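You operate a simulated robot arm through the tools that you are given. There is no shell and no other tool. Be economical: measure what you need, move in short steps, check, and stop when the job is done.

Carry out the task below with a simulated robot arm. There is one attempt and no reset: what you move stays moved.

JOB
Dust got under the film on the panel glass: lift, brush, lay it again.
Fine: peel the film by its red tab and lay it aside first; put the dust brush back; then lay the film inside the rim and press it till it holds. Set down upright: dust brush. What is to be rubbed or washed off counts as gone when no trace of it is left.
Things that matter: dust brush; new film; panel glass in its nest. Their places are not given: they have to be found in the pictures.

The check looks at the end state, three seconds after you hand in, the way a careful person would. Anything else that was tipped, shoved, dropped, spilled or broken makes it a failure.

ROBOT AND FRAMES
A 7-joint arm with a two-finger parallel gripper, fixed in place. Base frame: the origin is at the foot of the arm, x ahead of it, y to its left, z up; the work surface is at about z = 0.8. Units: m, rad, N and s.
With the tool pointing down near the work surface it reaches from about 0.24 to 0.68 m from the base axis. Its first joint turns from -1.152 to 1.152 rad. Payload 2.4 kg.
The TCP is the grasp point between the finger pads, 0.03 m short of the fingertips. In the tool frame z runs along the fingers and y along their closing line. Largest opening 0.094 m; finger width 0.028, thickness 0.01; the body of the gripper, 0.05 by 0.096 m, starts 0.055 m behind the TCP.
Orientation is that of the tool frame in the base frame, as a unit quaternion [x, y, z, w]. With the fingers straight down and closing along the base's y, the tool's x points along the base's -x, its y along +y and its z along -z.

CONTROLS
- The arm moves only by the tool apply_moves. Its argument "motion" is a list of rows, each a list of 7 numbers: the gripper command, from -1 (fully open) to 1 (shut), values between in proportion, then the shift along the base's x, y, z in m, then the turn, a rotation vector about the base's x, y, z in rad. In form: [[gripper, tx, ty, tz, wx, wy, wz], ...]. A call has 1 to 12 rows; each row is the pose to reach, as a shift and turn from the pose commanded when the call began. Each row takes 0.2 s and may step no farther than 0.05 m and 0.15 rad from the row before; otherwise, or with a gripper value out of range, the whole call is refused. Where a pose cannot be reached the arm comes as near as it can. A force on the tool above 40 N (or 10 N above the force at the start of the call, whichever is more), or a blocked arm, ends the call early, and 0.2 s more pass. Each finger travels about 0.153 m/s and halts on what it meets, pressing with about 31 N; the grip force reading is that of the motor and also rises with nothing between the fingers. The clock runs only during rows and for 0.2 s after the last one: add rows that repeat a pose to give the fingers time. The reply holds the time, the measured pose of the TCP, the force on the tool along the base axes, the opening and the grip force, in the units named above and with some noise, with the torque about the TCP (base axes, N m) and any sound that the robot's microphone picked up.
- Cameras (640 x 400 px; columns grow to the right, rows downward): "scene" is fixed at [0.0347, 0.4697, 1.4455]; the picture's right is [-0.78, -0.62, 0.00], its down [-0.35, 0.44, -0.83] and it looks along [0.51, -0.65, -0.56] (base axes); focal length 324 px, centre (320, 200). "wrist" rides on the gripper at [0.076, 0.014, -0.102] in the tool frame; the picture's right is [-0.18, 0.98, 0.00], its down [-0.75, -0.14, -0.64] and it looks along [-0.63, -0.12, 0.77] (tool axes); focal length 243 px, centre (320, 200).
- grab_frame(camera): a new picture of that camera. The clock stands still meanwhile.
- measure_at(camera, pixels): there is no depth. For up to 12 entries [column, row, z] of the newest picture of that camera ("zoom" is the newest enlarged one), the place [x, y] in the base frame at which the ray of that pixel passes the height z, good to about 0.003 m. The clock stands still meanwhile.
- inspect(camera, box): a new picture of the part [left, top, right, bottom] of that camera's present view, enlarged. The clock stands still meanwhile.
- close_job(): hands the job in; it is judged then, once.

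Work in short steps. Measure before you move; look again where a grasp or a placing could have gone wrong, and mend it. You have 80 turns and 38 pictures in all, those below and enlarged ones among them. Open the gripper and draw the arm clear of the work before you hand the job in, unless the task says otherwise; then end with one line.

The tools are called after "Emit:" as a command line: name --pt "numbers of a row" for each row, then --argument value for the rest, lists and objects as JSON in quotes. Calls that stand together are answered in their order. apply_moves: Moves the arm, as the interface text tells. Its arguments: {"type":"object","properties":{"motion":{"type":"array","items":{"type":"array","items":{"type":"number"}}}},"required":["motion"]} The other tools are called the same way: grab_frame (camera) takes a picture; measure_at (camera, pixels) gives the place at which the rays of pixels pass given heights; inspect (camera, box) takes an enlarged picture of a part of a camera's view; close_job () hands the job in.

At the start:

```text
time: 0.0
tool_pos: [0.3196, -0.047, 1.1785]
tcp_rot: [0.0, 1.0, 0.0, 0.0]
contact_force: [-0.6, -0.4, 0.6]
moment: [0.0, -0.03, 0.02]
gripper_width: 0.0941
grasp_force: 0.1
```

scene: 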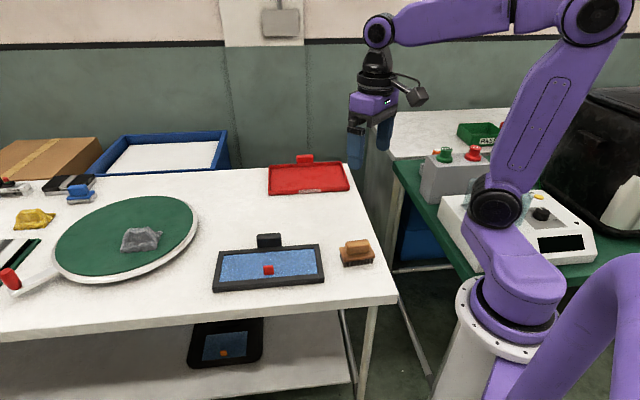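
wrist: 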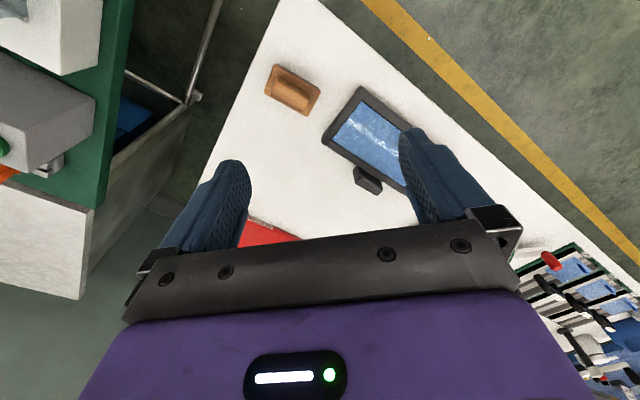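

The scene shows the panel in its nest around (268,268), the brush at (357,252) and a red tray at (307,178). I enlarge that area.

Emit:
inspect --camera "scene" --box '[200, 140, 400, 300]'

Emit:
inspect --camera "scene" --box '[0, 130, 220, 300]'

```text
2.50 times, centred on (300, 220) of scene
```

zoom: 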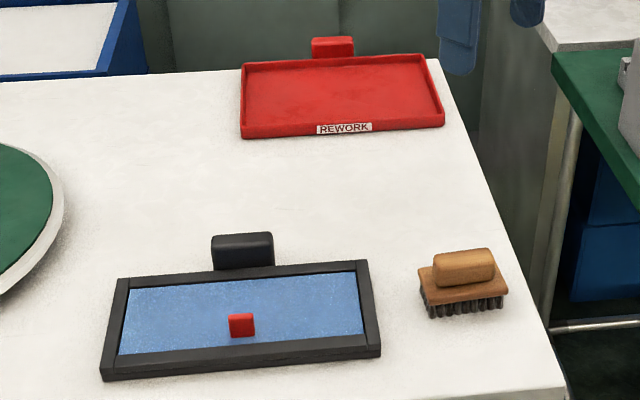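

```text
2.35 times, centred on (110, 215) of scene
```

zoom: 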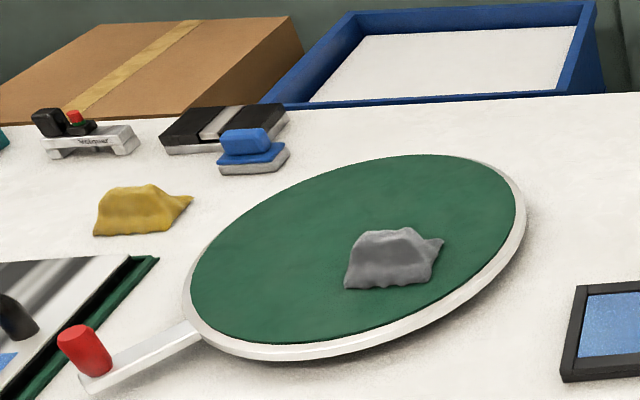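

Nest outer corners in full frame are about (219,251), (319,244), (212,292), (324,283); the tab base is (269,275) and the brush (358,250). I measure these at table and rim heights.

Emit:
measure_at --camera "scene" --pixels '[[218.8, 251.2, 0.82], [318.8, 244, 0.82], [212, 292, 0.8], [324, 282.8, 0.8], [222.8, 256, 0.81], [316, 248.8, 0.81], [219.6, 282, 0.81], [317.6, 274, 0.81], [268.8, 274.8, 0.81], [342, 268, 0.8], [373, 263.5, 0.8], [268, 243, 0.82]]'

Emit:
measure_at --camera "scene" --pixels '[[340, 247, 0.83], [366, 244, 0.83], [374, 256, 0.82], [343, 260, 0.82], [268.4, 165, 0.81], [347, 164, 0.81], [268.4, 193, 0.81], [349, 189, 0.81], [348, 160, 0.8], [395, 300, 0.8], [198, 205, 0.8]]'

```text
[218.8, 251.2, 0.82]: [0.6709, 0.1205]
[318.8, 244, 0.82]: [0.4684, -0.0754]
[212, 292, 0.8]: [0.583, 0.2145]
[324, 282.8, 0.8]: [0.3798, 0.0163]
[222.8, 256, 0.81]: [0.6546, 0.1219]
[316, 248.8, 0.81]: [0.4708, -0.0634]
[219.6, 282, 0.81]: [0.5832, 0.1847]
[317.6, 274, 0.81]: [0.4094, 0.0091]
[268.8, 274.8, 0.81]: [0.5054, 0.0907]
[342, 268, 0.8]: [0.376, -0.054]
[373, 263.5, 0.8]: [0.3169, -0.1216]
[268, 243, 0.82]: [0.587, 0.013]
```

```text
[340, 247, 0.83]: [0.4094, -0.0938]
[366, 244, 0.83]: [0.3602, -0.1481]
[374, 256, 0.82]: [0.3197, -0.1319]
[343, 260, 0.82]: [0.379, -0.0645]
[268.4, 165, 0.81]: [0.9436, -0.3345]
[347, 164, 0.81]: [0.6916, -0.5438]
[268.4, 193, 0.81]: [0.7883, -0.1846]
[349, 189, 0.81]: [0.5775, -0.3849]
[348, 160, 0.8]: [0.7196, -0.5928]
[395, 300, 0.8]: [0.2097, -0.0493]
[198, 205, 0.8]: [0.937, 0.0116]
```

Nest long axis runs ~44° in the base xy, centre about (0.526,0.069). I move closer above it for a wrist picture of the tab.

Emit:
apply_moves --pt "-1 0.03 0.02 -0.03 0 0 0" --pt "-1 0.06 0.04 -0.06 0 0 0" --pt "-1 0.09 0.06 -0.09 0 0 0" --pt "-1 0.12 0.08 -0.12 0 0 0" --pt "-1 0.12 0.1 -0.15 0 0 0" --pt "-1 0.12 0.1 -0.18 0 0 0"

Emit:
grab_frame --camera "wrist"

```text
time: 1.4
tool_pos: [0.4391, 0.0542, 0.9974]
tcp_rot: [0.0, 1.0, 0.0, 0.0]
contact_force: [0.0, -0.6, -0.4]
moment: [0.01, -0.03, 0.0]
gripper_width: 0.0939
grasp_force: 0.1
```

```text
33 pictures are left
```

wrist: 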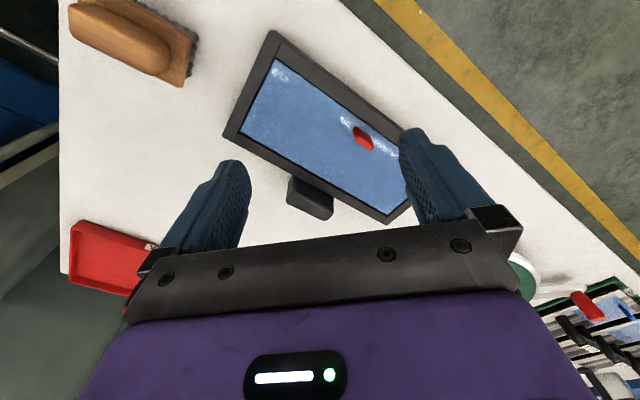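

The tab shows at (363,138). I enlarge the panel to judge its size and orientation.

Emit:
inspect --camera "wrist" --box '[220, 20, 440, 230]'

Emit:
measure_at --camera "wrist" --pixels '[[274, 31, 0.82], [223, 136, 0.82], [389, 222, 0.82], [277, 60, 0.81], [240, 133, 0.81], [391, 210, 0.81], [363, 145, 0.81], [363, 133, 0.825], [70, 20, 0.82], [195, 35, 0.82], [180, 85, 0.8], [287, 200, 0.82]]'

```text
1.90 times, centred on (330, 125) of wrist
```

zoom: 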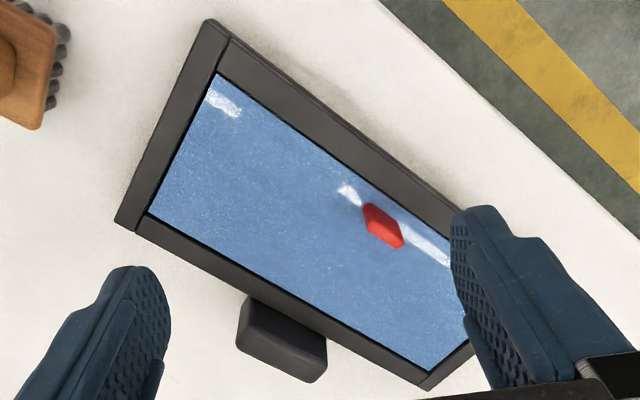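

```text
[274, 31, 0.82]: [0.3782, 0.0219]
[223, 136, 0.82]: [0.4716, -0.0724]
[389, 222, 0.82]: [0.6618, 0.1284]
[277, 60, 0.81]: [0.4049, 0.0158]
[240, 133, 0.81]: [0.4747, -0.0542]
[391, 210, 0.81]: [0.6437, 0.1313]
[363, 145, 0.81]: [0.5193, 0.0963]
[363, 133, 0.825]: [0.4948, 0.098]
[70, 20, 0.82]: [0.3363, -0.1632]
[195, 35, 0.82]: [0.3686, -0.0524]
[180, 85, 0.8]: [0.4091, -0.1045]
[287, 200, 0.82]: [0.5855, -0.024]
```

I measure the tab's corners and inner edges from the zoom.

Emit:
measure_at --camera "zoom" --pixels '[[368, 203, 0.83], [403, 240, 0.83], [362, 206, 0.83], [400, 248, 0.81], [376, 242, 0.81], [403, 246, 0.81], [365, 222, 0.81], [216, 74, 0.81], [148, 212, 0.81], [428, 371, 0.81], [446, 266, 0.81], [248, 296, 0.81]]'

Emit:
inspect --camera "scene" --box '[220, 240, 320, 300]'

```text
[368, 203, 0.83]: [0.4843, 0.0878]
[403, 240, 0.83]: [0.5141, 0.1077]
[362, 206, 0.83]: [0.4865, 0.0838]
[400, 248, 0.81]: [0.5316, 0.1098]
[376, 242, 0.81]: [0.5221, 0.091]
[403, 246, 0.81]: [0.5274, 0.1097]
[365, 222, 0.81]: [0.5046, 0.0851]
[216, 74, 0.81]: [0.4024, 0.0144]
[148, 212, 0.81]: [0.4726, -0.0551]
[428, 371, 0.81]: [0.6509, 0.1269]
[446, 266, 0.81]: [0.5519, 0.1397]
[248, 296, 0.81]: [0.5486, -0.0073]
```

```text
6.40 times, centred on (270, 270) of scene
```

zoom: 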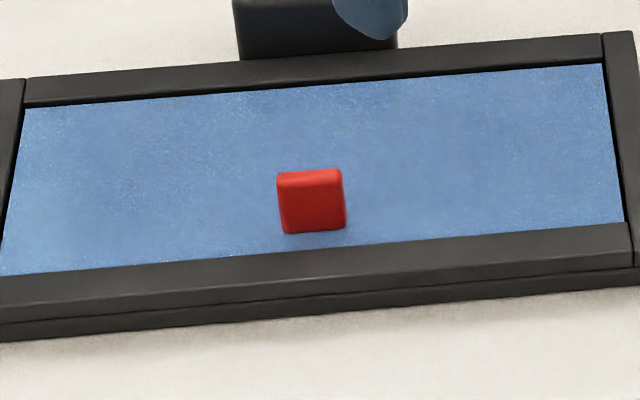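

I measure tab base/top and rim edges from this enlarged scene view at candidate heights.

Emit:
measure_at --camera "zoom" --pixels '[[286, 233, 0.81], [345, 228, 0.81], [286, 233, 0.815], [345, 228, 0.815], [279, 184, 0.83], [343, 180, 0.83], [279, 184, 0.835], [343, 180, 0.835], [310, 170, 0.83], [310, 252, 0.815], [310, 284, 0.82], [312, 81, 0.815]]'

```text
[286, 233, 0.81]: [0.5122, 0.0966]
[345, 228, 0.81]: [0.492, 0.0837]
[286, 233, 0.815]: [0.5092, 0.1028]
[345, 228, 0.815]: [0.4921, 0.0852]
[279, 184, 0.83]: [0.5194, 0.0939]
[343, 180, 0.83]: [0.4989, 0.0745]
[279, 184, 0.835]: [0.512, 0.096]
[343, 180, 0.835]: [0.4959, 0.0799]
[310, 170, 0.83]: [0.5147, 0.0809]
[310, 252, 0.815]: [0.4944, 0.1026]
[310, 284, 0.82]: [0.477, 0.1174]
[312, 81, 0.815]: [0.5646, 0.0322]
```

Tab is about 24 mm wide along the long axis, top near z≈0.83, centre near (0.505,0.088). I turn the tool 44° so the fingers close across the thin side and hover over it to look again.

Emit:
apply_moves --pt "-1 0.011 0.006 -0.005 0 0 0.13" --pt "-1 0.022 0.012 -0.01 0 0 0.26" --pt "-1 0.033 0.018 -0.02 0 0 0.39" --pt "-1 0.044 0.024 -0.03 0 0 0.52" --pt "-1 0.055 0.03 -0.04 0 0 0.65" --pt "-1 0.066 0.034 -0.05 0 0 0.77" --pt "-1 0.066 0.034 -0.06 0 0 0.77"

Emit:
grab_frame --camera "wrist"

```text
time: 3.0
tool_pos: [0.5042, 0.0869, 0.9377]
tcp_rot: [-0.376, 0.927, -0.001, 0.0]
contact_force: [0.7, -0.2, 0.7]
moment: [0.0, -0.01, 0.03]
gripper_width: 0.0939
grasp_force: 0.1
```

```text
30 pictures are left
```

wrist: 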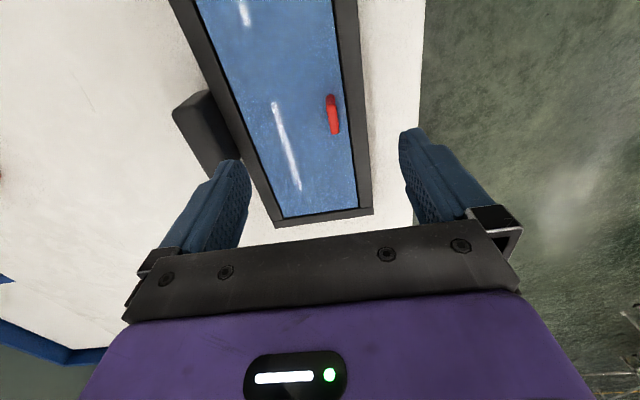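

Tab at (332,113), slightly right of the finger centre line (column 320). I enlarge to measure it.

Emit:
inspect --camera "wrist" --box '[280, 60, 400, 160]'

Emit:
measure_at --camera "wrist" --pixels '[[326, 95, 0.835], [336, 95, 0.835], [330, 133, 0.835], [340, 133, 0.835], [358, 115, 0.81], [350, 115, 0.81], [335, 135, 0.81], [283, 219, 0.81], [359, 207, 0.81]]'

```text
4.00 times, centred on (340, 110) of wrist
```

zoom: 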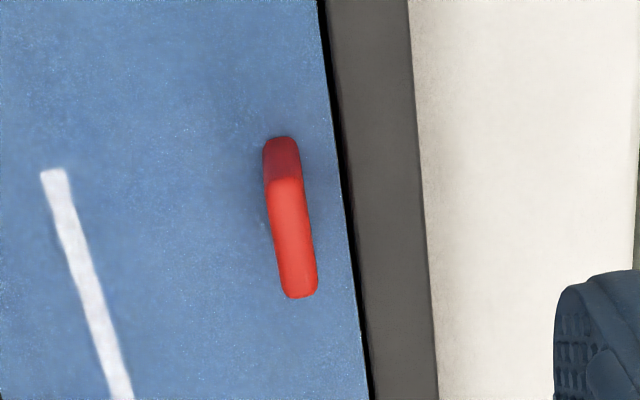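

```text
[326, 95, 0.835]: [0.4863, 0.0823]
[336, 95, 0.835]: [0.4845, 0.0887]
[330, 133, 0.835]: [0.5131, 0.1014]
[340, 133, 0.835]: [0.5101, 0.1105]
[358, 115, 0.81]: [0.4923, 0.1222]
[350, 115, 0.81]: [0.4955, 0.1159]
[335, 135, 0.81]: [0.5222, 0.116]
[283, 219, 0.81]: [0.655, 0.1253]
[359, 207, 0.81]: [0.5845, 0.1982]
```

I triangulate the tab's top face centre and height from this zoom.

Emit:
measure_at --camera "zoom" --pixels '[[278, 138, 0.81], [278, 138, 0.815], [284, 182, 0.83], [284, 182, 0.835], [284, 182, 0.84], [300, 296, 0.83], [300, 296, 0.835], [292, 240, 0.83], [292, 240, 0.835], [335, 240, 0.81], [349, 240, 0.82], [420, 240, 0.82]]'

```text
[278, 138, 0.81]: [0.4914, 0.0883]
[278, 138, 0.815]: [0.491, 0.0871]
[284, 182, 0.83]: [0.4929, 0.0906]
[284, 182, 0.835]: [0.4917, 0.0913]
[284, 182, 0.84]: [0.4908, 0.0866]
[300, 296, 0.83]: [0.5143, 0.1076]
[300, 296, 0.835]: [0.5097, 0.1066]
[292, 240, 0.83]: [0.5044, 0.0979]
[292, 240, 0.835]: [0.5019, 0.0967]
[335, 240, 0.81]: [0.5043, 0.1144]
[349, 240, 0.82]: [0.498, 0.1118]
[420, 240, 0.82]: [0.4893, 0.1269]
```

Tab centre ≈(0.503,0.097), top ≈0.833. I move over it, narrow the fingers, and go down so the tips sit around z≈0.824, above the rim.

Emit:
apply_moves --pt "0.1 -0.001 0.01 -0.03 0 0 0" --pt "0.1 -0.001 0.01 -0.06 0 0 0" --pt "0.1 -0.001 0.01 -0.072 0 0 0" --pt "0.1 -0.001 0.01 -0.079 0 0 0" --pt "0.1 -0.001 0.01 -0.083 0 0 0" --pt "0.1 -0.001 0.01 -0.083 0 0 0"

Emit:
inspect --camera "scene" --box '[220, 220, 340, 300]'

Emit:
grab_frame --camera "wrist"

```text
time: 4.4
tool_pos: [0.5035, 0.0974, 0.856]
tcp_rot: [-0.376, 0.927, 0.0, 0.0]
contact_force: [0.3, -0.1, -0.6]
moment: [0.01, 0.0, 0.0]
gripper_width: 0.0423
grasp_force: 0.0
```

```text
5.00 times, centred on (280, 260) of scene
```

zoom: 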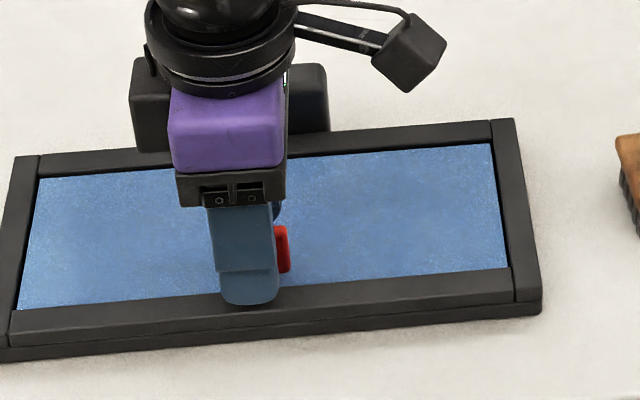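

```text
27 pictures are left
```

wrist: 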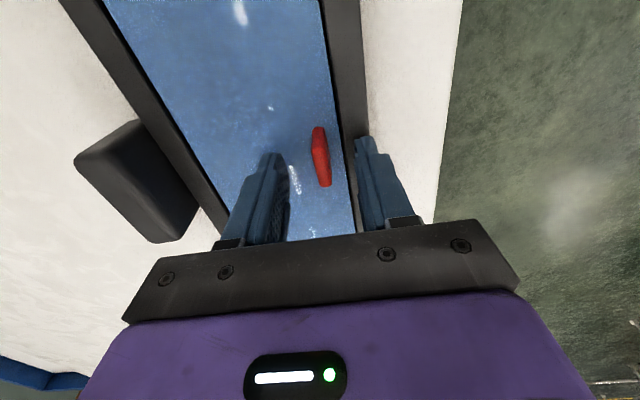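

The tab sits centred between the fingers, (322,168). I go 3 mm lower and close.

Emit:
apply_moves --pt "0.1 0 0 -0.003 0 0 0" --pt "0.6 0 0 -0.003 0 0 0" --pt "1 0 0 -0.003 0 0 0" --pt "1 0 0 -0.003 0 0 0" --pt "1 0 0 -0.003 0 0 0"

```text
time: 5.6
tool_pos: [0.5034, 0.0978, 0.8535]
tcp_rot: [-0.375, 0.927, 0.0, 0.0]
contact_force: [-0.9, 1.3, -0.3]
moment: [-0.02, 0.04, 0.1]
gripper_width: 0.0056
grasp_force: 30.8
heard: snap
```

Opening 5.6 mm with 31 N: the tab is held. I lift gently in small steps.

Emit:
apply_moves --pt "1 0 0 0.004 0 0 0" --pt "1 0 0 0.008 0 0 0" --pt "1 0 0 0.014 0 0 0" --pt "1 0 0 0.02 0 0 0" --pt "1 0 0 0.02 0 0 0"

Emit:
inspect --camera "scene" --box '[200, 200, 360, 300]'

```text
time: 6.8
tool_pos: [0.5037, 0.0989, 0.8738]
tcp_rot: [-0.375, 0.927, 0.0, 0.0]
contact_force: [0.6, 0.8, -0.1]
moment: [0.0, -0.01, -0.05]
gripper_width: 0.0056
grasp_force: 31.0
```

```text
4.00 times, centred on (280, 250) of scene
```

zoom: 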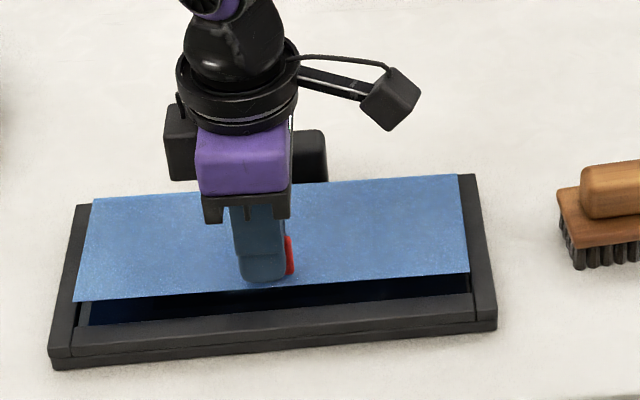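

The film came off whole and level. I raise it and carry it to the clear strip between nest and red tray, tab target ≈(0.578,-0.161).

Emit:
apply_moves --pt "1 0 0 0.04 0 0 0" --pt "1 0 0 0.08 0 0 0" --pt "1 0.01 -0.035 0.1 0 0 0" --pt "1 0.02 -0.075 0.1 0 0 0" --pt "1 0.03 -0.115 0.1 0 0 0" --pt "1 0.042 -0.155 0.1 0 0 0" --pt "1 0.054 -0.195 0.1 0 0 0" --pt "1 0.065 -0.23 0.1 0 0 0" --pt "1 0.0745 -0.26 0.1 0 0 0" --pt "1 0.0745 -0.26 0.06 0 0 0" --pt "1 0.0745 -0.26 0.03 0 0 0" --pt "1 0.0745 -0.26 0.015 0 0 0"

Emit:
grab_frame --camera "scene"

```text
time: 9.4
tool_pos: [0.5802, -0.1642, 0.8894]
tcp_rot: [-0.376, 0.927, 0.0, -0.001]
contact_force: [-0.2, 0.0, 0.5]
moment: [0.0, 0.01, 0.03]
gripper_width: 0.0057
grasp_force: 31.2
```

```text
25 pictures are left
```

scene: 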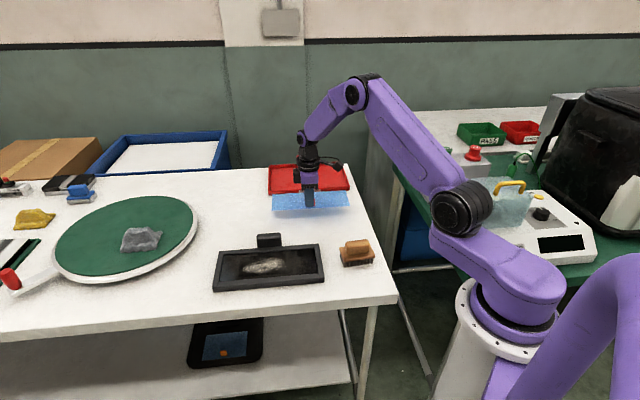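

Film hovers over the clear strip; the dust patch shows at (264,267) on the glass. I lower to near the table.

Emit:
apply_moves --pt "1 0 0 -0.015 0 0 0" --pt "1 0 0 -0.03 0 0 0" --pt "1 0 0 -0.038 0 0 0" --pt "1 0 0 -0.041 0 0 0" --pt "1 0 0 -0.043 0 0 0"

Emit:
inspect --camera "scene" --box '[240, 150, 380, 240]'

```text
time: 10.6
tool_pos: [0.5798, -0.1632, 0.8443]
tcp_rot: [-0.375, 0.927, 0.0, 0.001]
contact_force: [-0.2, 0.6, -0.7]
moment: [-0.05, -0.01, 0.02]
gripper_width: 0.0058
grasp_force: 30.8
```

```text
4.44 times, centred on (310, 195) of scene
```

zoom: 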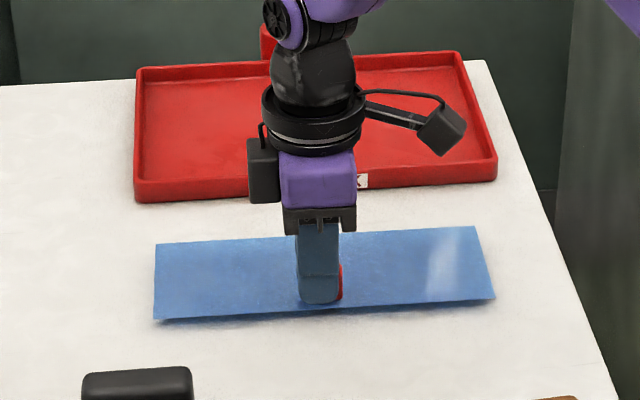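

Shadow shows the film a few mm above the table still. I lower in 1–2 mm steps.

Emit:
apply_moves --pt "1 0 0 -0.002 0 0 0" --pt "1 0 0 -0.004 0 0 0" --pt "1 0 0 -0.005 0 0 0" --pt "1 0 0 -0.006 0 0 0"

```text
time: 11.6
tool_pos: [0.5788, -0.1631, 0.8396]
tcp_rot: [-0.375, 0.927, 0.001, 0.001]
contact_force: [-0.2, 0.7, 0.2]
moment: [0.01, 0.03, -0.01]
gripper_width: 0.0058
grasp_force: 31.2
```

Emit:
apply_moves --pt "1 0 0 -0.001 0 0 0" --pt "1 0 0 -0.002 0 0 0" --pt "1 0 0 -0.003 0 0 0" --pt "1 0 0 -0.004 0 0 0"

Emit:
inspect --camera "scene" --box '[260, 180, 360, 230]'

```text
time: 12.6
tool_pos: [0.5781, -0.1628, 0.8362]
tcp_rot: [-0.375, 0.927, 0.0, 0.0]
contact_force: [-2.2, 0.5, 5.6]
moment: [-0.05, 0.08, -0.04]
gripper_width: 0.006
grasp_force: 31.0
```

```text
6.40 times, centred on (310, 205) of scene
```

zoom: 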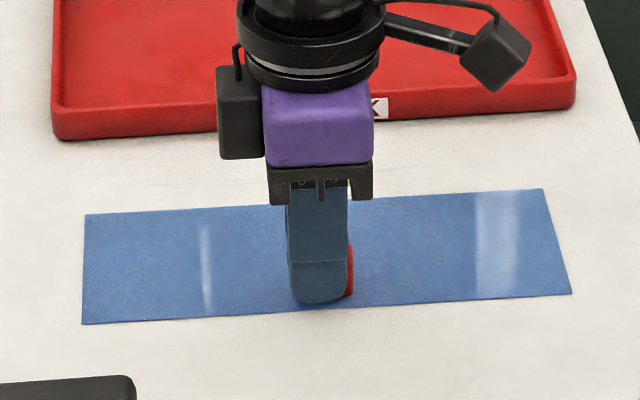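

5.6 N upward: the film is on the table at TCP z≈0.836. I release and rise.

Emit:
apply_moves --pt "0.4 0 0 0 0 0 0" --pt "0.1 0 0 0 0 0 0" --pt "0.1 0 0 0.005 0 0 0" --pt "0.1 0 0 0.025 0 0 0" --pt "0.1 0 0 0.06 0 0 0" --pt "-0.5 0 0 0.1 0 0 0" --pt "-1 -0.02 0.01 0.14 0 0 0" --pt "-1 -0.05 0.02 0.16 0 0 0"

Emit:
grab_frame --camera "scene"

Emit:
inspect --camera "scene" --box '[200, 230, 390, 300]'

```text
time: 14.4
tool_pos: [0.5252, -0.1409, 0.9933]
tcp_rot: [-0.376, 0.927, 0.0, 0.0]
contact_force: [0.5, 0.6, 0.5]
moment: [0.02, 0.01, 0.0]
gripper_width: 0.0941
grasp_force: 0.0
```

```text
22 pictures are left
```

scene: 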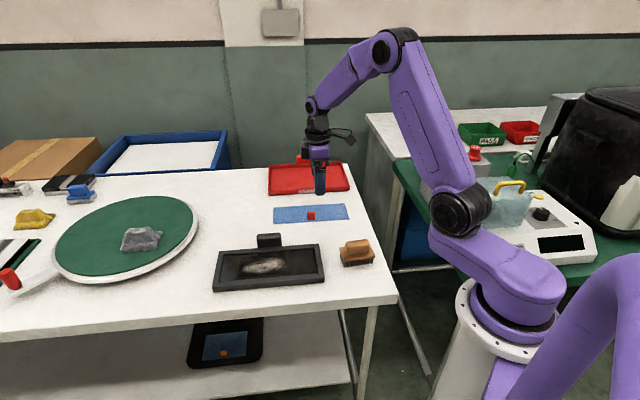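

```text
3.37 times, centred on (295, 265) of scene
```

zoom: 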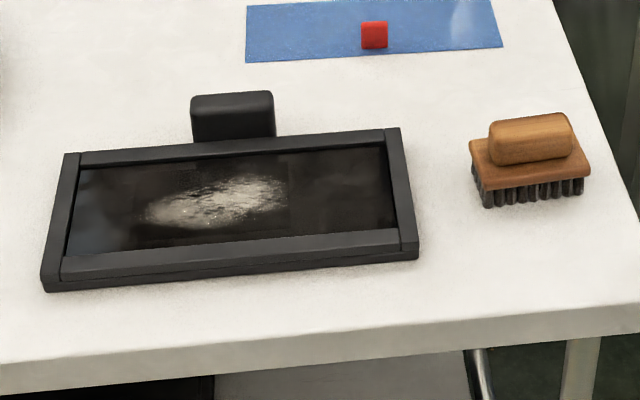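

Film lies flat aside. I measure the dust patch (zoom 145–288, 175–230) at glass height and the brush's features.

Emit:
measure_at --camera "zoom" --pixels '[[145, 218, 0.817], [288, 186, 0.817], [178, 190, 0.817], [250, 177, 0.817], [165, 228, 0.817], [280, 208, 0.817], [77, 172, 0.817], [386, 148, 0.817], [398, 228, 0.817], [62, 258, 0.817]]'

Emit:
measure_at --camera "zoom" --pixels '[[486, 207, 0.8], [582, 194, 0.8], [484, 189, 0.82], [590, 174, 0.82], [470, 141, 0.825], [491, 124, 0.85], [575, 116, 0.85], [500, 163, 0.83], [572, 155, 0.83]]'

Emit:
grab_frame --camera "wrist"

```text
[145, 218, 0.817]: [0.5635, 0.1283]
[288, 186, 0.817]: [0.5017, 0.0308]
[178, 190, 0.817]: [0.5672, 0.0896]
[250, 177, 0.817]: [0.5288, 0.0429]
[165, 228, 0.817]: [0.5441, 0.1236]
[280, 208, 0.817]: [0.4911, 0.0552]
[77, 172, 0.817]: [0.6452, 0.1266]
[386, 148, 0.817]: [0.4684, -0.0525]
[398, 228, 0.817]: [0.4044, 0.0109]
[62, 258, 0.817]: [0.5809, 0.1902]
```

```text
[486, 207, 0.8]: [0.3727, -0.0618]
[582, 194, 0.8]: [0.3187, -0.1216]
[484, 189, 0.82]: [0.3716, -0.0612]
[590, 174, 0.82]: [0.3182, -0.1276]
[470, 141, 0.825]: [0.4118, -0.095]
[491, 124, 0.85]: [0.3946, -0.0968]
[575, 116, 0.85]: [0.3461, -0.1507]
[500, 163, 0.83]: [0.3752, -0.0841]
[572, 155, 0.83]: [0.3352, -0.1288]
```

```text
20 pictures are left
```

wrist: 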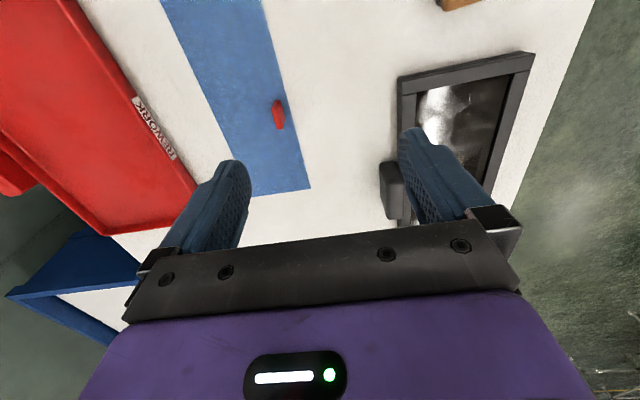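

Brush centre ≈(0.364,-0.111), long axis ≈49°. I move over it, rotating slightly, to look with the wrist camera.

Emit:
apply_moves --pt "-1 -0.04 0.01 0 0 0 0.03" --pt "-1 -0.08 0.02 0 0 0 0.06" --pt "-1 -0.12 0.025 -0.01 0 0 0.09" --pt "-1 -0.161 0.03 -0.03 0 0 0.09" --pt "-1 -0.161 0.03 -0.04 0 0 0.09"

Emit:
grab_frame --camera "wrist"

```text
time: 15.6
tool_pos: [0.3664, -0.1135, 0.9546]
tcp_rot: [-0.417, 0.909, 0.0, 0.0]
contact_force: [-0.2, -0.5, -0.2]
moment: [0.01, 0.02, -0.01]
gripper_width: 0.0939
grasp_force: 0.0
```

```text
19 pictures are left
```

wrist: 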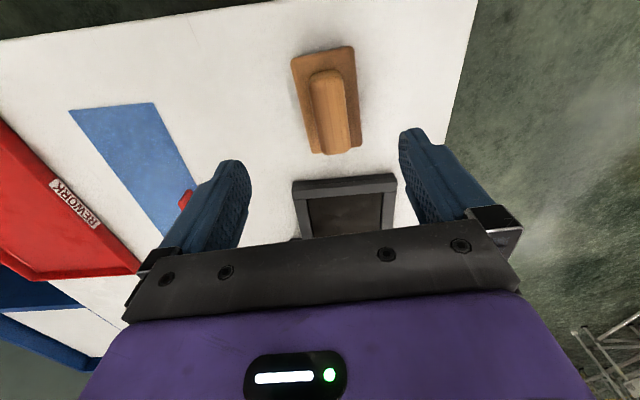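

Handle visible from (325,72) to (338,150). I measure its ends and sides at z≈0.845.

Emit:
measure_at --camera "wrist" --pixels '[[311, 85, 0.845], [341, 80, 0.845], [324, 152, 0.845], [351, 147, 0.845], [325, 72, 0.845], [337, 151, 0.845], [291, 58, 0.82], [353, 46, 0.82], [318, 154, 0.82], [362, 146, 0.82]]'

Emit:
inspect --camera "wrist" --box '[270, 30, 390, 170]'

```text
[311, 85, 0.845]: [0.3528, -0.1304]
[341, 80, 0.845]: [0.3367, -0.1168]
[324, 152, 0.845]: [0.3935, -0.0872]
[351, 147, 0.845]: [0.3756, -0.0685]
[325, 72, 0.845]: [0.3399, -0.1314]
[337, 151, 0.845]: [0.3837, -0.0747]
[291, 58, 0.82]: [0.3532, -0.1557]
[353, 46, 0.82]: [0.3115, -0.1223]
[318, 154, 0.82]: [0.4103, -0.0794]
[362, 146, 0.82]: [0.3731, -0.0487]
```

```text
2.86 times, centred on (330, 100) of wrist
```

zoom: 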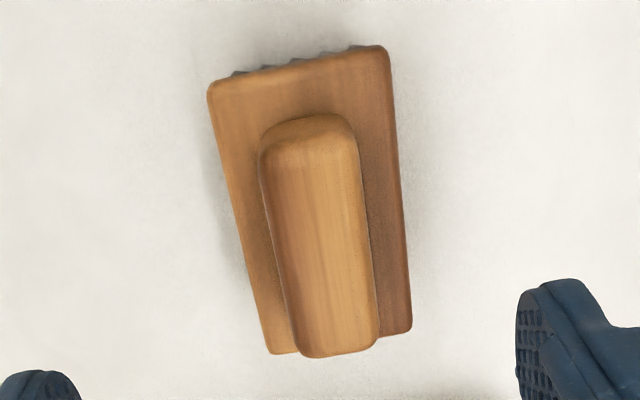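

Brush centre ≈(0.3635,-0.101), axis ≈51.5°. I align, narrow the fingers to ~55 mm and descend with tips to about z 0.832.

Emit:
apply_moves --pt "-0.2 -0.0027 0.0125 -0.02 0 0 0.037" --pt "-0.2 -0.0027 0.0125 -0.05 0 0 0.037" --pt "-0.2 -0.0027 0.0125 -0.075 0 0 0.037" --pt "-0.2 -0.0027 0.0125 -0.085 0 0 0.037" --pt "-0.2 -0.0027 0.0125 -0.092 0 0 0.037"

Emit:
inspect --camera "scene" --box '[310, 210, 400, 280]'

```text
time: 16.8
tool_pos: [0.3653, -0.1001, 0.8629]
tcp_rot: [-0.433, 0.901, 0.0, 0.0]
contact_force: [-0.8, -0.9, 4.4]
moment: [-0.05, -0.13, 0.0]
gripper_width: 0.0561
grasp_force: 0.0
```

```text
5.71 times, centred on (355, 245) of scene
```

zoom: 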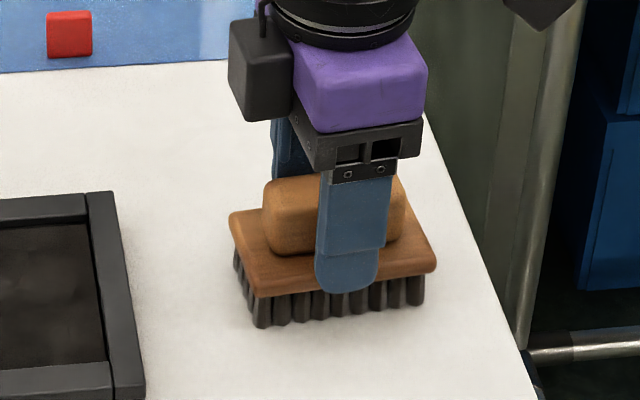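

A 4.4 N upward reading suggests tips just touch the brush body. I raise 2 mm and close on the handle.

Emit:
apply_moves --pt "-0.2 0 0 0.003 0 0 0" --pt "0.1 0 0 0.003 0 0 0" --pt "0.5 0 0 0.003 0 0 0" --pt "0.8 0 0 0.003 0 0 0" --pt "0.8 0 0 0.003 0 0 0"

```text
time: 18.0
tool_pos: [0.3647, -0.1012, 0.8652]
tcp_rot: [-0.434, 0.901, 0.0, 0.0]
contact_force: [1.0, 0.0, 2.8]
moment: [-0.12, -0.08, 0.11]
gripper_width: 0.0316
grasp_force: 30.6
```

Handle gripped, 31.6 mm at 31 N. With bristles on the table the TCP is z≈0.865, so on the glass ≈0.882. I lift and check.

Emit:
apply_moves --pt "1 0 0 0.01 0 0 0" --pt "1 0 0 0.04 0 0 0" --pt "1 0 0 0.08 0 0 0"

Emit:
inspect --camera "scene" --box '[200, 190, 400, 300]'

```text
time: 18.8
tool_pos: [0.3645, -0.1006, 0.9487]
tcp_rot: [-0.434, 0.901, 0.0, 0.0]
contact_force: [0.3, 0.1, -0.6]
moment: [0.01, -0.01, 0.0]
gripper_width: 0.0316
grasp_force: 31.5
```

```text
3.20 times, centred on (300, 245) of scene
```

zoom: 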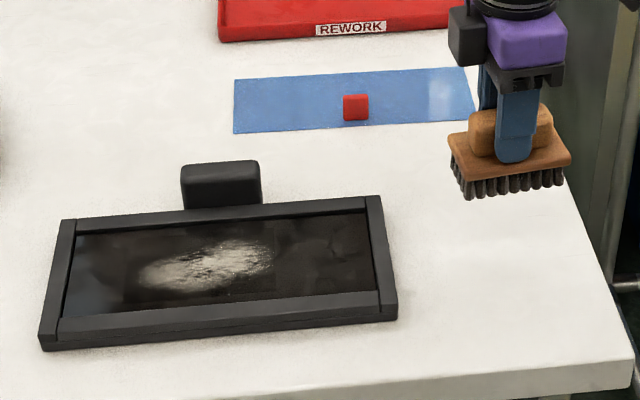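

Brush held level. In panel axes (45°) the dust spans l 0.376–0.490, n 0.297–0.344 inside an inner area l 0.294–0.546, n 0.277–0.367. I carry the brush above its centre and align it.

Emit:
apply_moves --pt "1 0.033 0.035 0 0 0 -0.023" --pt "1 0.066 0.07 0 0 0 -0.046" --pt "1 0.099 0.105 0 0 0 -0.069" --pt "1 0.132 0.14 0 0 0 -0.092" --pt "1 0.1673 0.177 0 0 0 -0.115" --pt "1 0.1673 0.177 -0.03 0 0 -0.115" --pt "1 0.1673 0.177 -0.055 0 0 -0.115"

Emit:
inspect --camera "scene" --box '[210, 210, 340, 300]'

```text
refused: row 5 steps farther than a row can; nothing moved
```

```text
4.44 times, centred on (275, 255) of scene
```

zoom: 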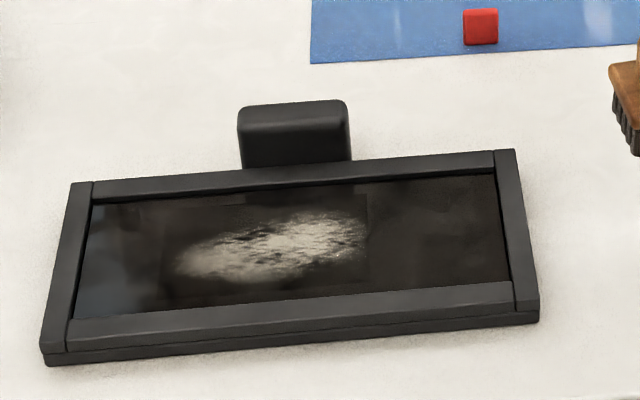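

One row was a little too long; I repeat with even steps.

Emit:
apply_moves --pt "1 0.028 0.03 0 0 0 -0.02" --pt "1 0.056 0.06 0 0 0 -0.04" --pt "1 0.084 0.09 0 0 0 -0.06" --pt "1 0.112 0.12 0 0 0 -0.08" --pt "1 0.14 0.15 0 0 0 -0.1" --pt "1 0.1673 0.177 0 0 0 -0.115" --pt "1 0.1673 0.177 -0.03 0 0 -0.115" --pt "1 0.1673 0.177 -0.055 0 0 -0.115"

Emit:
inspect --camera "scene" --box '[210, 210, 340, 300]'

```text
time: 20.6
tool_pos: [0.5317, 0.0755, 0.8909]
tcp_rot: [-0.381, 0.925, 0.0, 0.0]
contact_force: [-0.6, -1.1, -0.7]
moment: [0.0, 0.01, 0.0]
gripper_width: 0.0319
grasp_force: 30.9
```

```text
4.44 times, centred on (275, 255) of scene
```

zoom: 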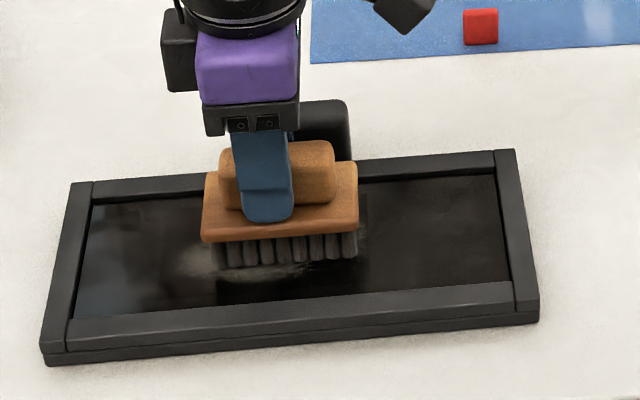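

Brush is aligned inside the rim. I lower in small steps to light contact.

Emit:
apply_moves --pt "1 0 0 -0.005 0 0 0" --pt "1 0 0 -0.008 0 0 0" --pt "1 0 0 -0.01 0 0 0"

```text
time: 21.4
tool_pos: [0.5321, 0.0771, 0.8826]
tcp_rot: [-0.381, 0.924, -0.001, 0.001]
contact_force: [-10.6, -1.7, 32.3]
moment: [0.02, 0.1, 0.03]
gripper_width: 0.0323
grasp_force: 30.8
```

32 N is firm; I back off slightly before stroking.

Emit:
apply_moves --pt "1 0 0 0.0015 0 0 0" --pt "1 0 0 0.0015 0 0 0"

```text
time: 22.0
tool_pos: [0.5317, 0.0766, 0.8822]
tcp_rot: [-0.381, 0.925, 0.0, 0.0]
contact_force: [-1.8, -0.7, 12.7]
moment: [0.18, -0.24, 0.04]
gripper_width: 0.0316
grasp_force: 31.2
```

12.7 N, good for brushing. I run three lanes along the panel's long axis.

Emit:
apply_moves --pt "1 0.0212 0.0212 0 0 0 0" --pt "1 0.0424 0.0424 0 0 0 0" --pt "1 0.0177 0.0177 0 0 0 0" --pt "1 -0.0141 -0.0141 0 0 0 0" --pt "1 -0.046 -0.046 0 0 0 0" --pt "1 -0.0545 -0.0375 0 0 0 0" --pt "1 -0.0226 -0.0057 0 0 0 0" --pt "1 0.0057 0.0226 0 0 0 0" --pt "1 0.0339 0.0509 0 0 0 0" --pt "1 0.0509 0.0339 0 0 0 0" --pt "1 0.0226 0.0057 0 0 0 0" --pt "1 -0.0057 -0.0226 0 0 0 0"

Emit:
inspect --camera "scene" --box '[210, 210, 340, 300]'

```text
time: 24.6
tool_pos: [0.5281, 0.0538, 0.882]
tcp_rot: [-0.382, 0.924, -0.001, 0.003]
contact_force: [7.9, 5.7, 22.7]
moment: [-0.34, 0.36, -0.02]
gripper_width: 0.0316
grasp_force: 30.7
```

```text
4.44 times, centred on (275, 255) of scene
```

zoom: 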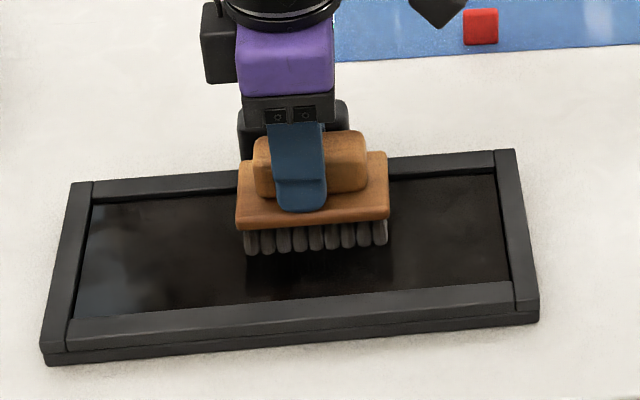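

Dust no longer visible. I do one more pass with slightly shifted lanes for full removal.

Emit:
apply_moves --pt "1 -0.0318 -0.0318 0 0 0 0" --pt "1 -0.0403 -0.0233 0 0 0 0" --pt "1 -0.012 0.0049 0 0 0 0" --pt "1 0.0198 0.0368 0 0 0 0" --pt "1 0.0481 0.065 0 0 0 0" --pt "1 0.0396 0.0735 0 0 0 0" --pt "1 0.0113 0.0453 0 0 0 0" --pt "1 -0.017 0.017 0 0 0 0" --pt "1 -0.045 -0.012 0 0 0 0" --pt "1 -0.0085 0.0085 0 0 0 0" --pt "1 -0.0085 0.0085 0.03 0 0 0" --pt "1 -0.0085 0.0085 0.06 0 0 0"

```text
time: 27.2
tool_pos: [0.5213, 0.0629, 0.9422]
tcp_rot: [-0.381, 0.925, -0.001, 0.0]
contact_force: [-0.6, 1.1, -0.2]
moment: [0.01, -0.03, 0.03]
gripper_width: 0.0319
grasp_force: 31.0
```

Brush lifted clear. I carry it back over its original place and check.

Emit:
apply_moves --pt "1 -0.0313 -0.0328 0.01 0 0 0.023" --pt "1 -0.0626 -0.0656 0.01 0 0 0.046" --pt "1 -0.094 -0.0985 0.01 0 0 0.069" --pt "1 -0.1253 -0.1313 0.01 0 0 0.092" --pt "1 -0.1566 -0.1641 0.01 0 0 0.115" --pt "1 -0.1566 -0.1641 -0.03 0 0 0.115" --pt "1 -0.1566 -0.1641 -0.06 0 0 0.115" --pt "1 -0.1566 -0.1641 -0.07 0 0 0.115"

Emit:
inspect --camera "scene" --box '[200, 190, 400, 300]'

```text
time: 29.0
tool_pos: [0.3603, -0.1017, 0.8716]
tcp_rot: [-0.435, 0.9, 0.0, 0.0]
contact_force: [-0.6, 0.7, -0.9]
moment: [0.01, -0.01, 0.02]
gripper_width: 0.032
grasp_force: 30.8
```

```text
3.20 times, centred on (300, 245) of scene
```

zoom: 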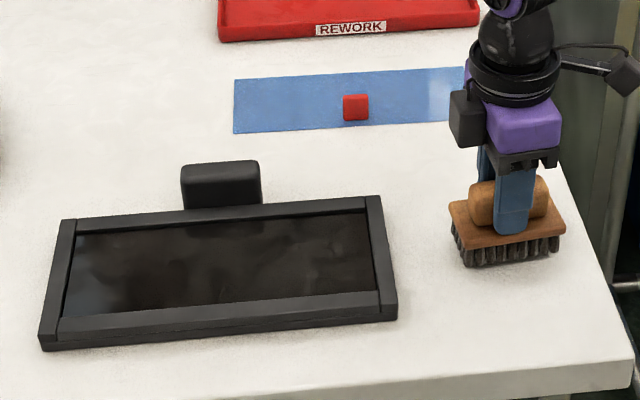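

The glass looks clean. I lower the brush the last 7 mm to the table and check the force.

Emit:
apply_moves --pt "1 0.003 0 -0.003 0 0 0" --pt "1 0.003 0 -0.005 0 0 0" --pt "1 0.003 0 -0.0065 0 0 0" --pt "1 0.003 0 -0.0065 0 0 0"

Emit:
inspect --camera "scene" --box '[210, 220, 330, 300]'

```text
time: 30.0
tool_pos: [0.3628, -0.0997, 0.8668]
tcp_rot: [-0.434, 0.901, 0.0, 0.0]
contact_force: [-0.6, 0.2, -0.5]
moment: [-0.01, 0.0, 0.03]
gripper_width: 0.0318
grasp_force: 31.2
```

```text
5.00 times, centred on (270, 260) of scene
```

zoom: 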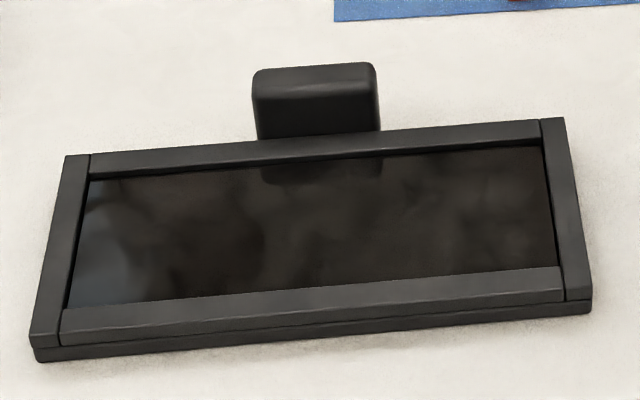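

Glass clean. Lower 1 mm at a time until the bristles bear on the table.

Emit:
apply_moves --pt "1 0 0 -0.001 0 0 0" --pt "1 0 0 -0.002 0 0 0" --pt "1 0 0 -0.002 0 0 0"

```text
time: 30.8
tool_pos: [0.3635, -0.101, 0.8642]
tcp_rot: [-0.433, 0.901, 0.0, 0.0]
contact_force: [0.0, 1.3, 8.1]
moment: [-0.23, 0.34, -0.12]
gripper_width: 0.032
grasp_force: 31.4
```

8 N: it stands on the table. I release to 55 mm, rise and draw away toward the film.

Emit:
apply_moves --pt "0.1 0 0 0 0 0 0" --pt "-0.2 0 0 0 0 0 0" --pt "-0.2 0 0 0.005 0 0 0" --pt "-0.2 0 0 0.03 0 0 0" --pt "-0.2 0 0 0.07 0 0 0" --pt "-0.2 0 0 0.11 0 0 0" --pt "0.1 0.04 -0.01 0.12 0 0 -0.03" --pt "0.1 0.085 -0.02 0.12 0 0 -0.06" --pt "0.1 0.13 -0.035 0.12 0 0 -0.09" --pt "0.1 0.17 -0.045 0.11 0 0 -0.12" --pt "0.1 0.2145 -0.0615 0.1 0 0 -0.128"

Emit:
grab_frame --camera "scene"

Emit:
inspect --camera "wrist" --box '[240, 50, 400, 170]'

```text
time: 33.2
tool_pos: [0.5806, -0.1622, 0.9615]
tcp_rot: [-0.374, 0.927, 0.001, -0.001]
contact_force: [-0.4, 0.0, 0.0]
moment: [-0.01, 0.01, -0.03]
gripper_width: 0.0421
grasp_force: 0.2
```

```text
10 pictures are left
```

scene: 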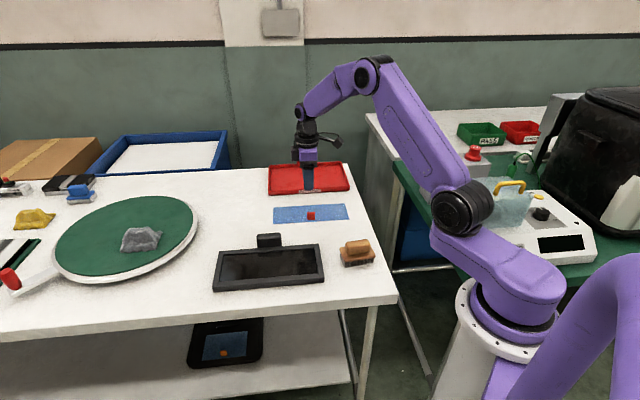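

```text
3.33 times, centred on (320, 110) of wrist
```

zoom: 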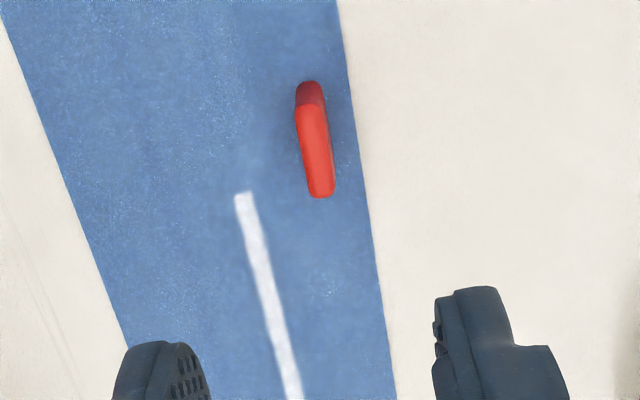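

Brush stands upright back in place. I verify the tab position at its top height (~0.816).

Emit:
measure_at --camera "zoom" --pixels '[[317, 150, 0.816], [308, 104, 0.816], [322, 196, 0.816], [308, 82, 0.8]]'

```text
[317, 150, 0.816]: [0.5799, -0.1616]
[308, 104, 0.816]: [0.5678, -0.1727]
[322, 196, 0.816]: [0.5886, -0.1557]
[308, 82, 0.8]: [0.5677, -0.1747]
```

Tab centre ≈(0.579,-0.162), right under the TCP. I descend and grip at the same height as released.

Emit:
apply_moves --pt "0.1 0 0 -0.04 0 0 0" --pt "0.1 0 0 -0.08 0 0 0" --pt "0.1 0 0 -0.11 0 0 0" --pt "0.1 0 0 -0.12 0 0 0" --pt "0.1 0 0 -0.1235 0 0 0" --pt "0.6 0 0 -0.1235 0 0 0" --pt "1 0 0 -0.1235 0 0 0" --pt "1 0 0 -0.1235 0 0 0" --pt "1 0 0 -0.1235 0 0 0"

```text
time: 35.2
tool_pos: [0.5789, -0.1627, 0.8394]
tcp_rot: [-0.375, 0.927, -0.001, 0.0]
contact_force: [-0.5, -0.1, 0.0]
moment: [0.0, 0.0, 0.03]
gripper_width: 0.0055
grasp_force: 31.4
```

Held. I lift and carry the film back over the nest, stopping about 2 cm above.

Emit:
apply_moves --pt "1 0 0 0.03 0 0 0" --pt "1 0 0 0.07 0 0 0" --pt "1 0 0 0.11 0 0 0" --pt "1 -0.01 0.035 0.12 0 0 0" --pt "1 -0.02 0.075 0.12 0 0 0" --pt "1 -0.032 0.115 0.12 0 0 0" --pt "1 -0.044 0.155 0.12 0 0 0" --pt "1 -0.056 0.195 0.12 0 0 0" --pt "1 -0.068 0.235 0.11 0 0 0" --pt "1 -0.0753 0.2603 0.08 0 0 0" --pt "1 -0.0753 0.2603 0.05 0 0 0" --pt "1 -0.0753 0.2603 0.04 0 0 0"

Emit:
apply_moves --pt "1 0 0 0 0 0 0" --pt "1 0 0 0 0 0 0"

Emit:
inspect --camera "scene" --box '[200, 200, 360, 300]'

```text
time: 37.8
tool_pos: [0.5033, 0.0971, 0.8802]
tcp_rot: [-0.375, 0.927, -0.001, 0.0]
contact_force: [-0.3, -1.1, -0.4]
moment: [0.01, 0.01, -0.01]
gripper_width: 0.0059
grasp_force: 30.6
```

```text
time: 38.4
tool_pos: [0.5051, 0.0974, 0.8799]
tcp_rot: [-0.375, 0.927, 0.0, 0.0]
contact_force: [-0.2, 0.0, 0.3]
moment: [0.03, 0.0, 0.01]
gripper_width: 0.0054
grasp_force: 31.0
```

```text
4.00 times, centred on (280, 250) of scene
```

zoom: 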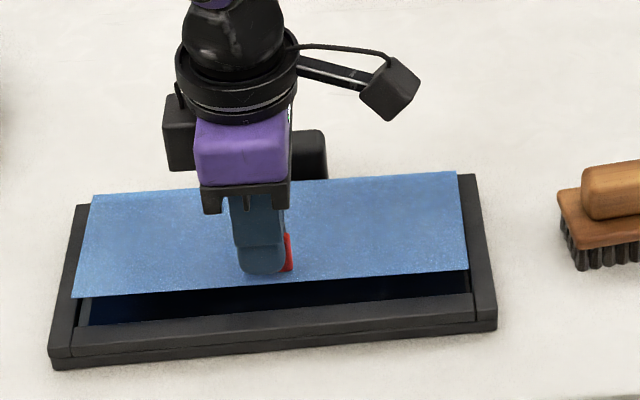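

Film sits over the nest as it was when lifted. I lower to a few mm above the glass and inspect the gaps to the rim.

Emit:
apply_moves --pt "1 -0.0005 -0.0005 -0.008 0 0 0" --pt "1 -0.0005 -0.0005 -0.015 0 0 0" --pt "1 -0.0005 -0.0005 -0.019 0 0 0" --pt "1 -0.0005 -0.0005 -0.019 0 0 0"

Emit:
inspect --camera "scene" --box '[210, 230, 330, 300]'

```text
time: 39.4
tool_pos: [0.504, 0.0972, 0.862]
tcp_rot: [-0.375, 0.927, 0.0, 0.0]
contact_force: [-0.5, -0.6, -0.6]
moment: [0.0, -0.03, -0.04]
gripper_width: 0.0058
grasp_force: 31.7
```

```text
5.33 times, centred on (270, 265) of scene
```

zoom: 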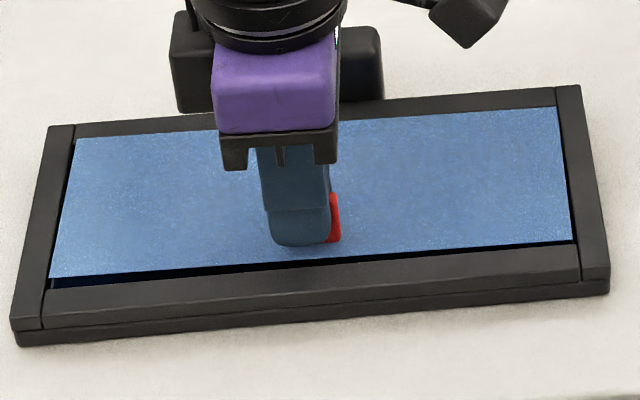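

The front gap is larger at the left end (11 px) than right (~4 px): the film is turned by about 0.7° because my grip was at 44.2°. I turn +0.013 rad, lower 2 mm more and look again.

Emit:
apply_moves --pt "1 0 0 0 0 0 0.013" --pt "1 0 0 -0.0015 0 0 0.013" --pt "1 0 0 -0.0015 0 0 0.013"

Emit:
inspect --camera "scene" --box '[210, 230, 330, 300]'

```text
time: 40.2
tool_pos: [0.5026, 0.097, 0.8603]
tcp_rot: [-0.381, 0.924, 0.0, 0.0]
contact_force: [-0.5, -0.4, 2.5]
moment: [-0.08, -0.12, 0.0]
gripper_width: 0.0055
grasp_force: 30.6
```

```text
5.33 times, centred on (270, 265) of scene
```

zoom: 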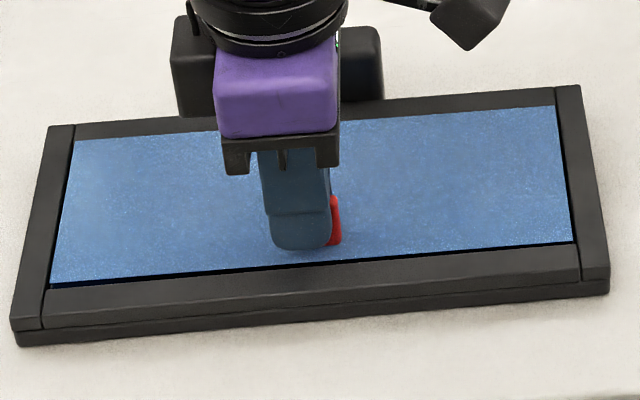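

Film corners now match the original picture within a fraction of a pixel. I lower in fine steps to the glass.

Emit:
apply_moves --pt "1 0 0 -0.001 0 0 0" --pt "1 0 0 -0.002 0 0 0" --pt "1 0 0 -0.003 0 0 0" --pt "1 0 0 -0.003 0 0 0"

Emit:
inspect --camera "scene" --box '[210, 230, 330, 300]'

```text
time: 41.2
tool_pos: [0.5034, 0.0975, 0.8566]
tcp_rot: [-0.381, 0.924, 0.001, 0.001]
contact_force: [-5.2, 1.3, 21.6]
moment: [-0.36, 0.07, -0.01]
gripper_width: 0.0056
grasp_force: 30.8
```

```text
5.33 times, centred on (270, 265) of scene
```

zoom: 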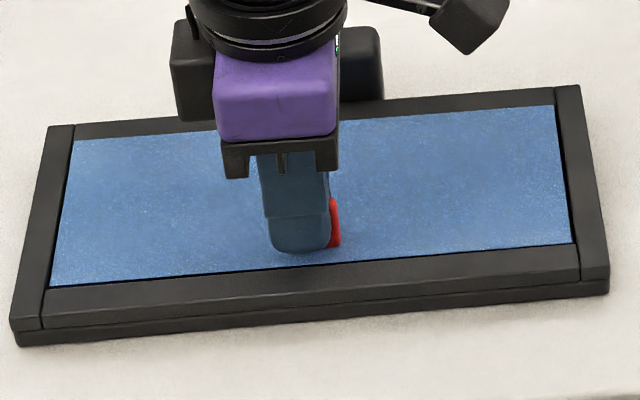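

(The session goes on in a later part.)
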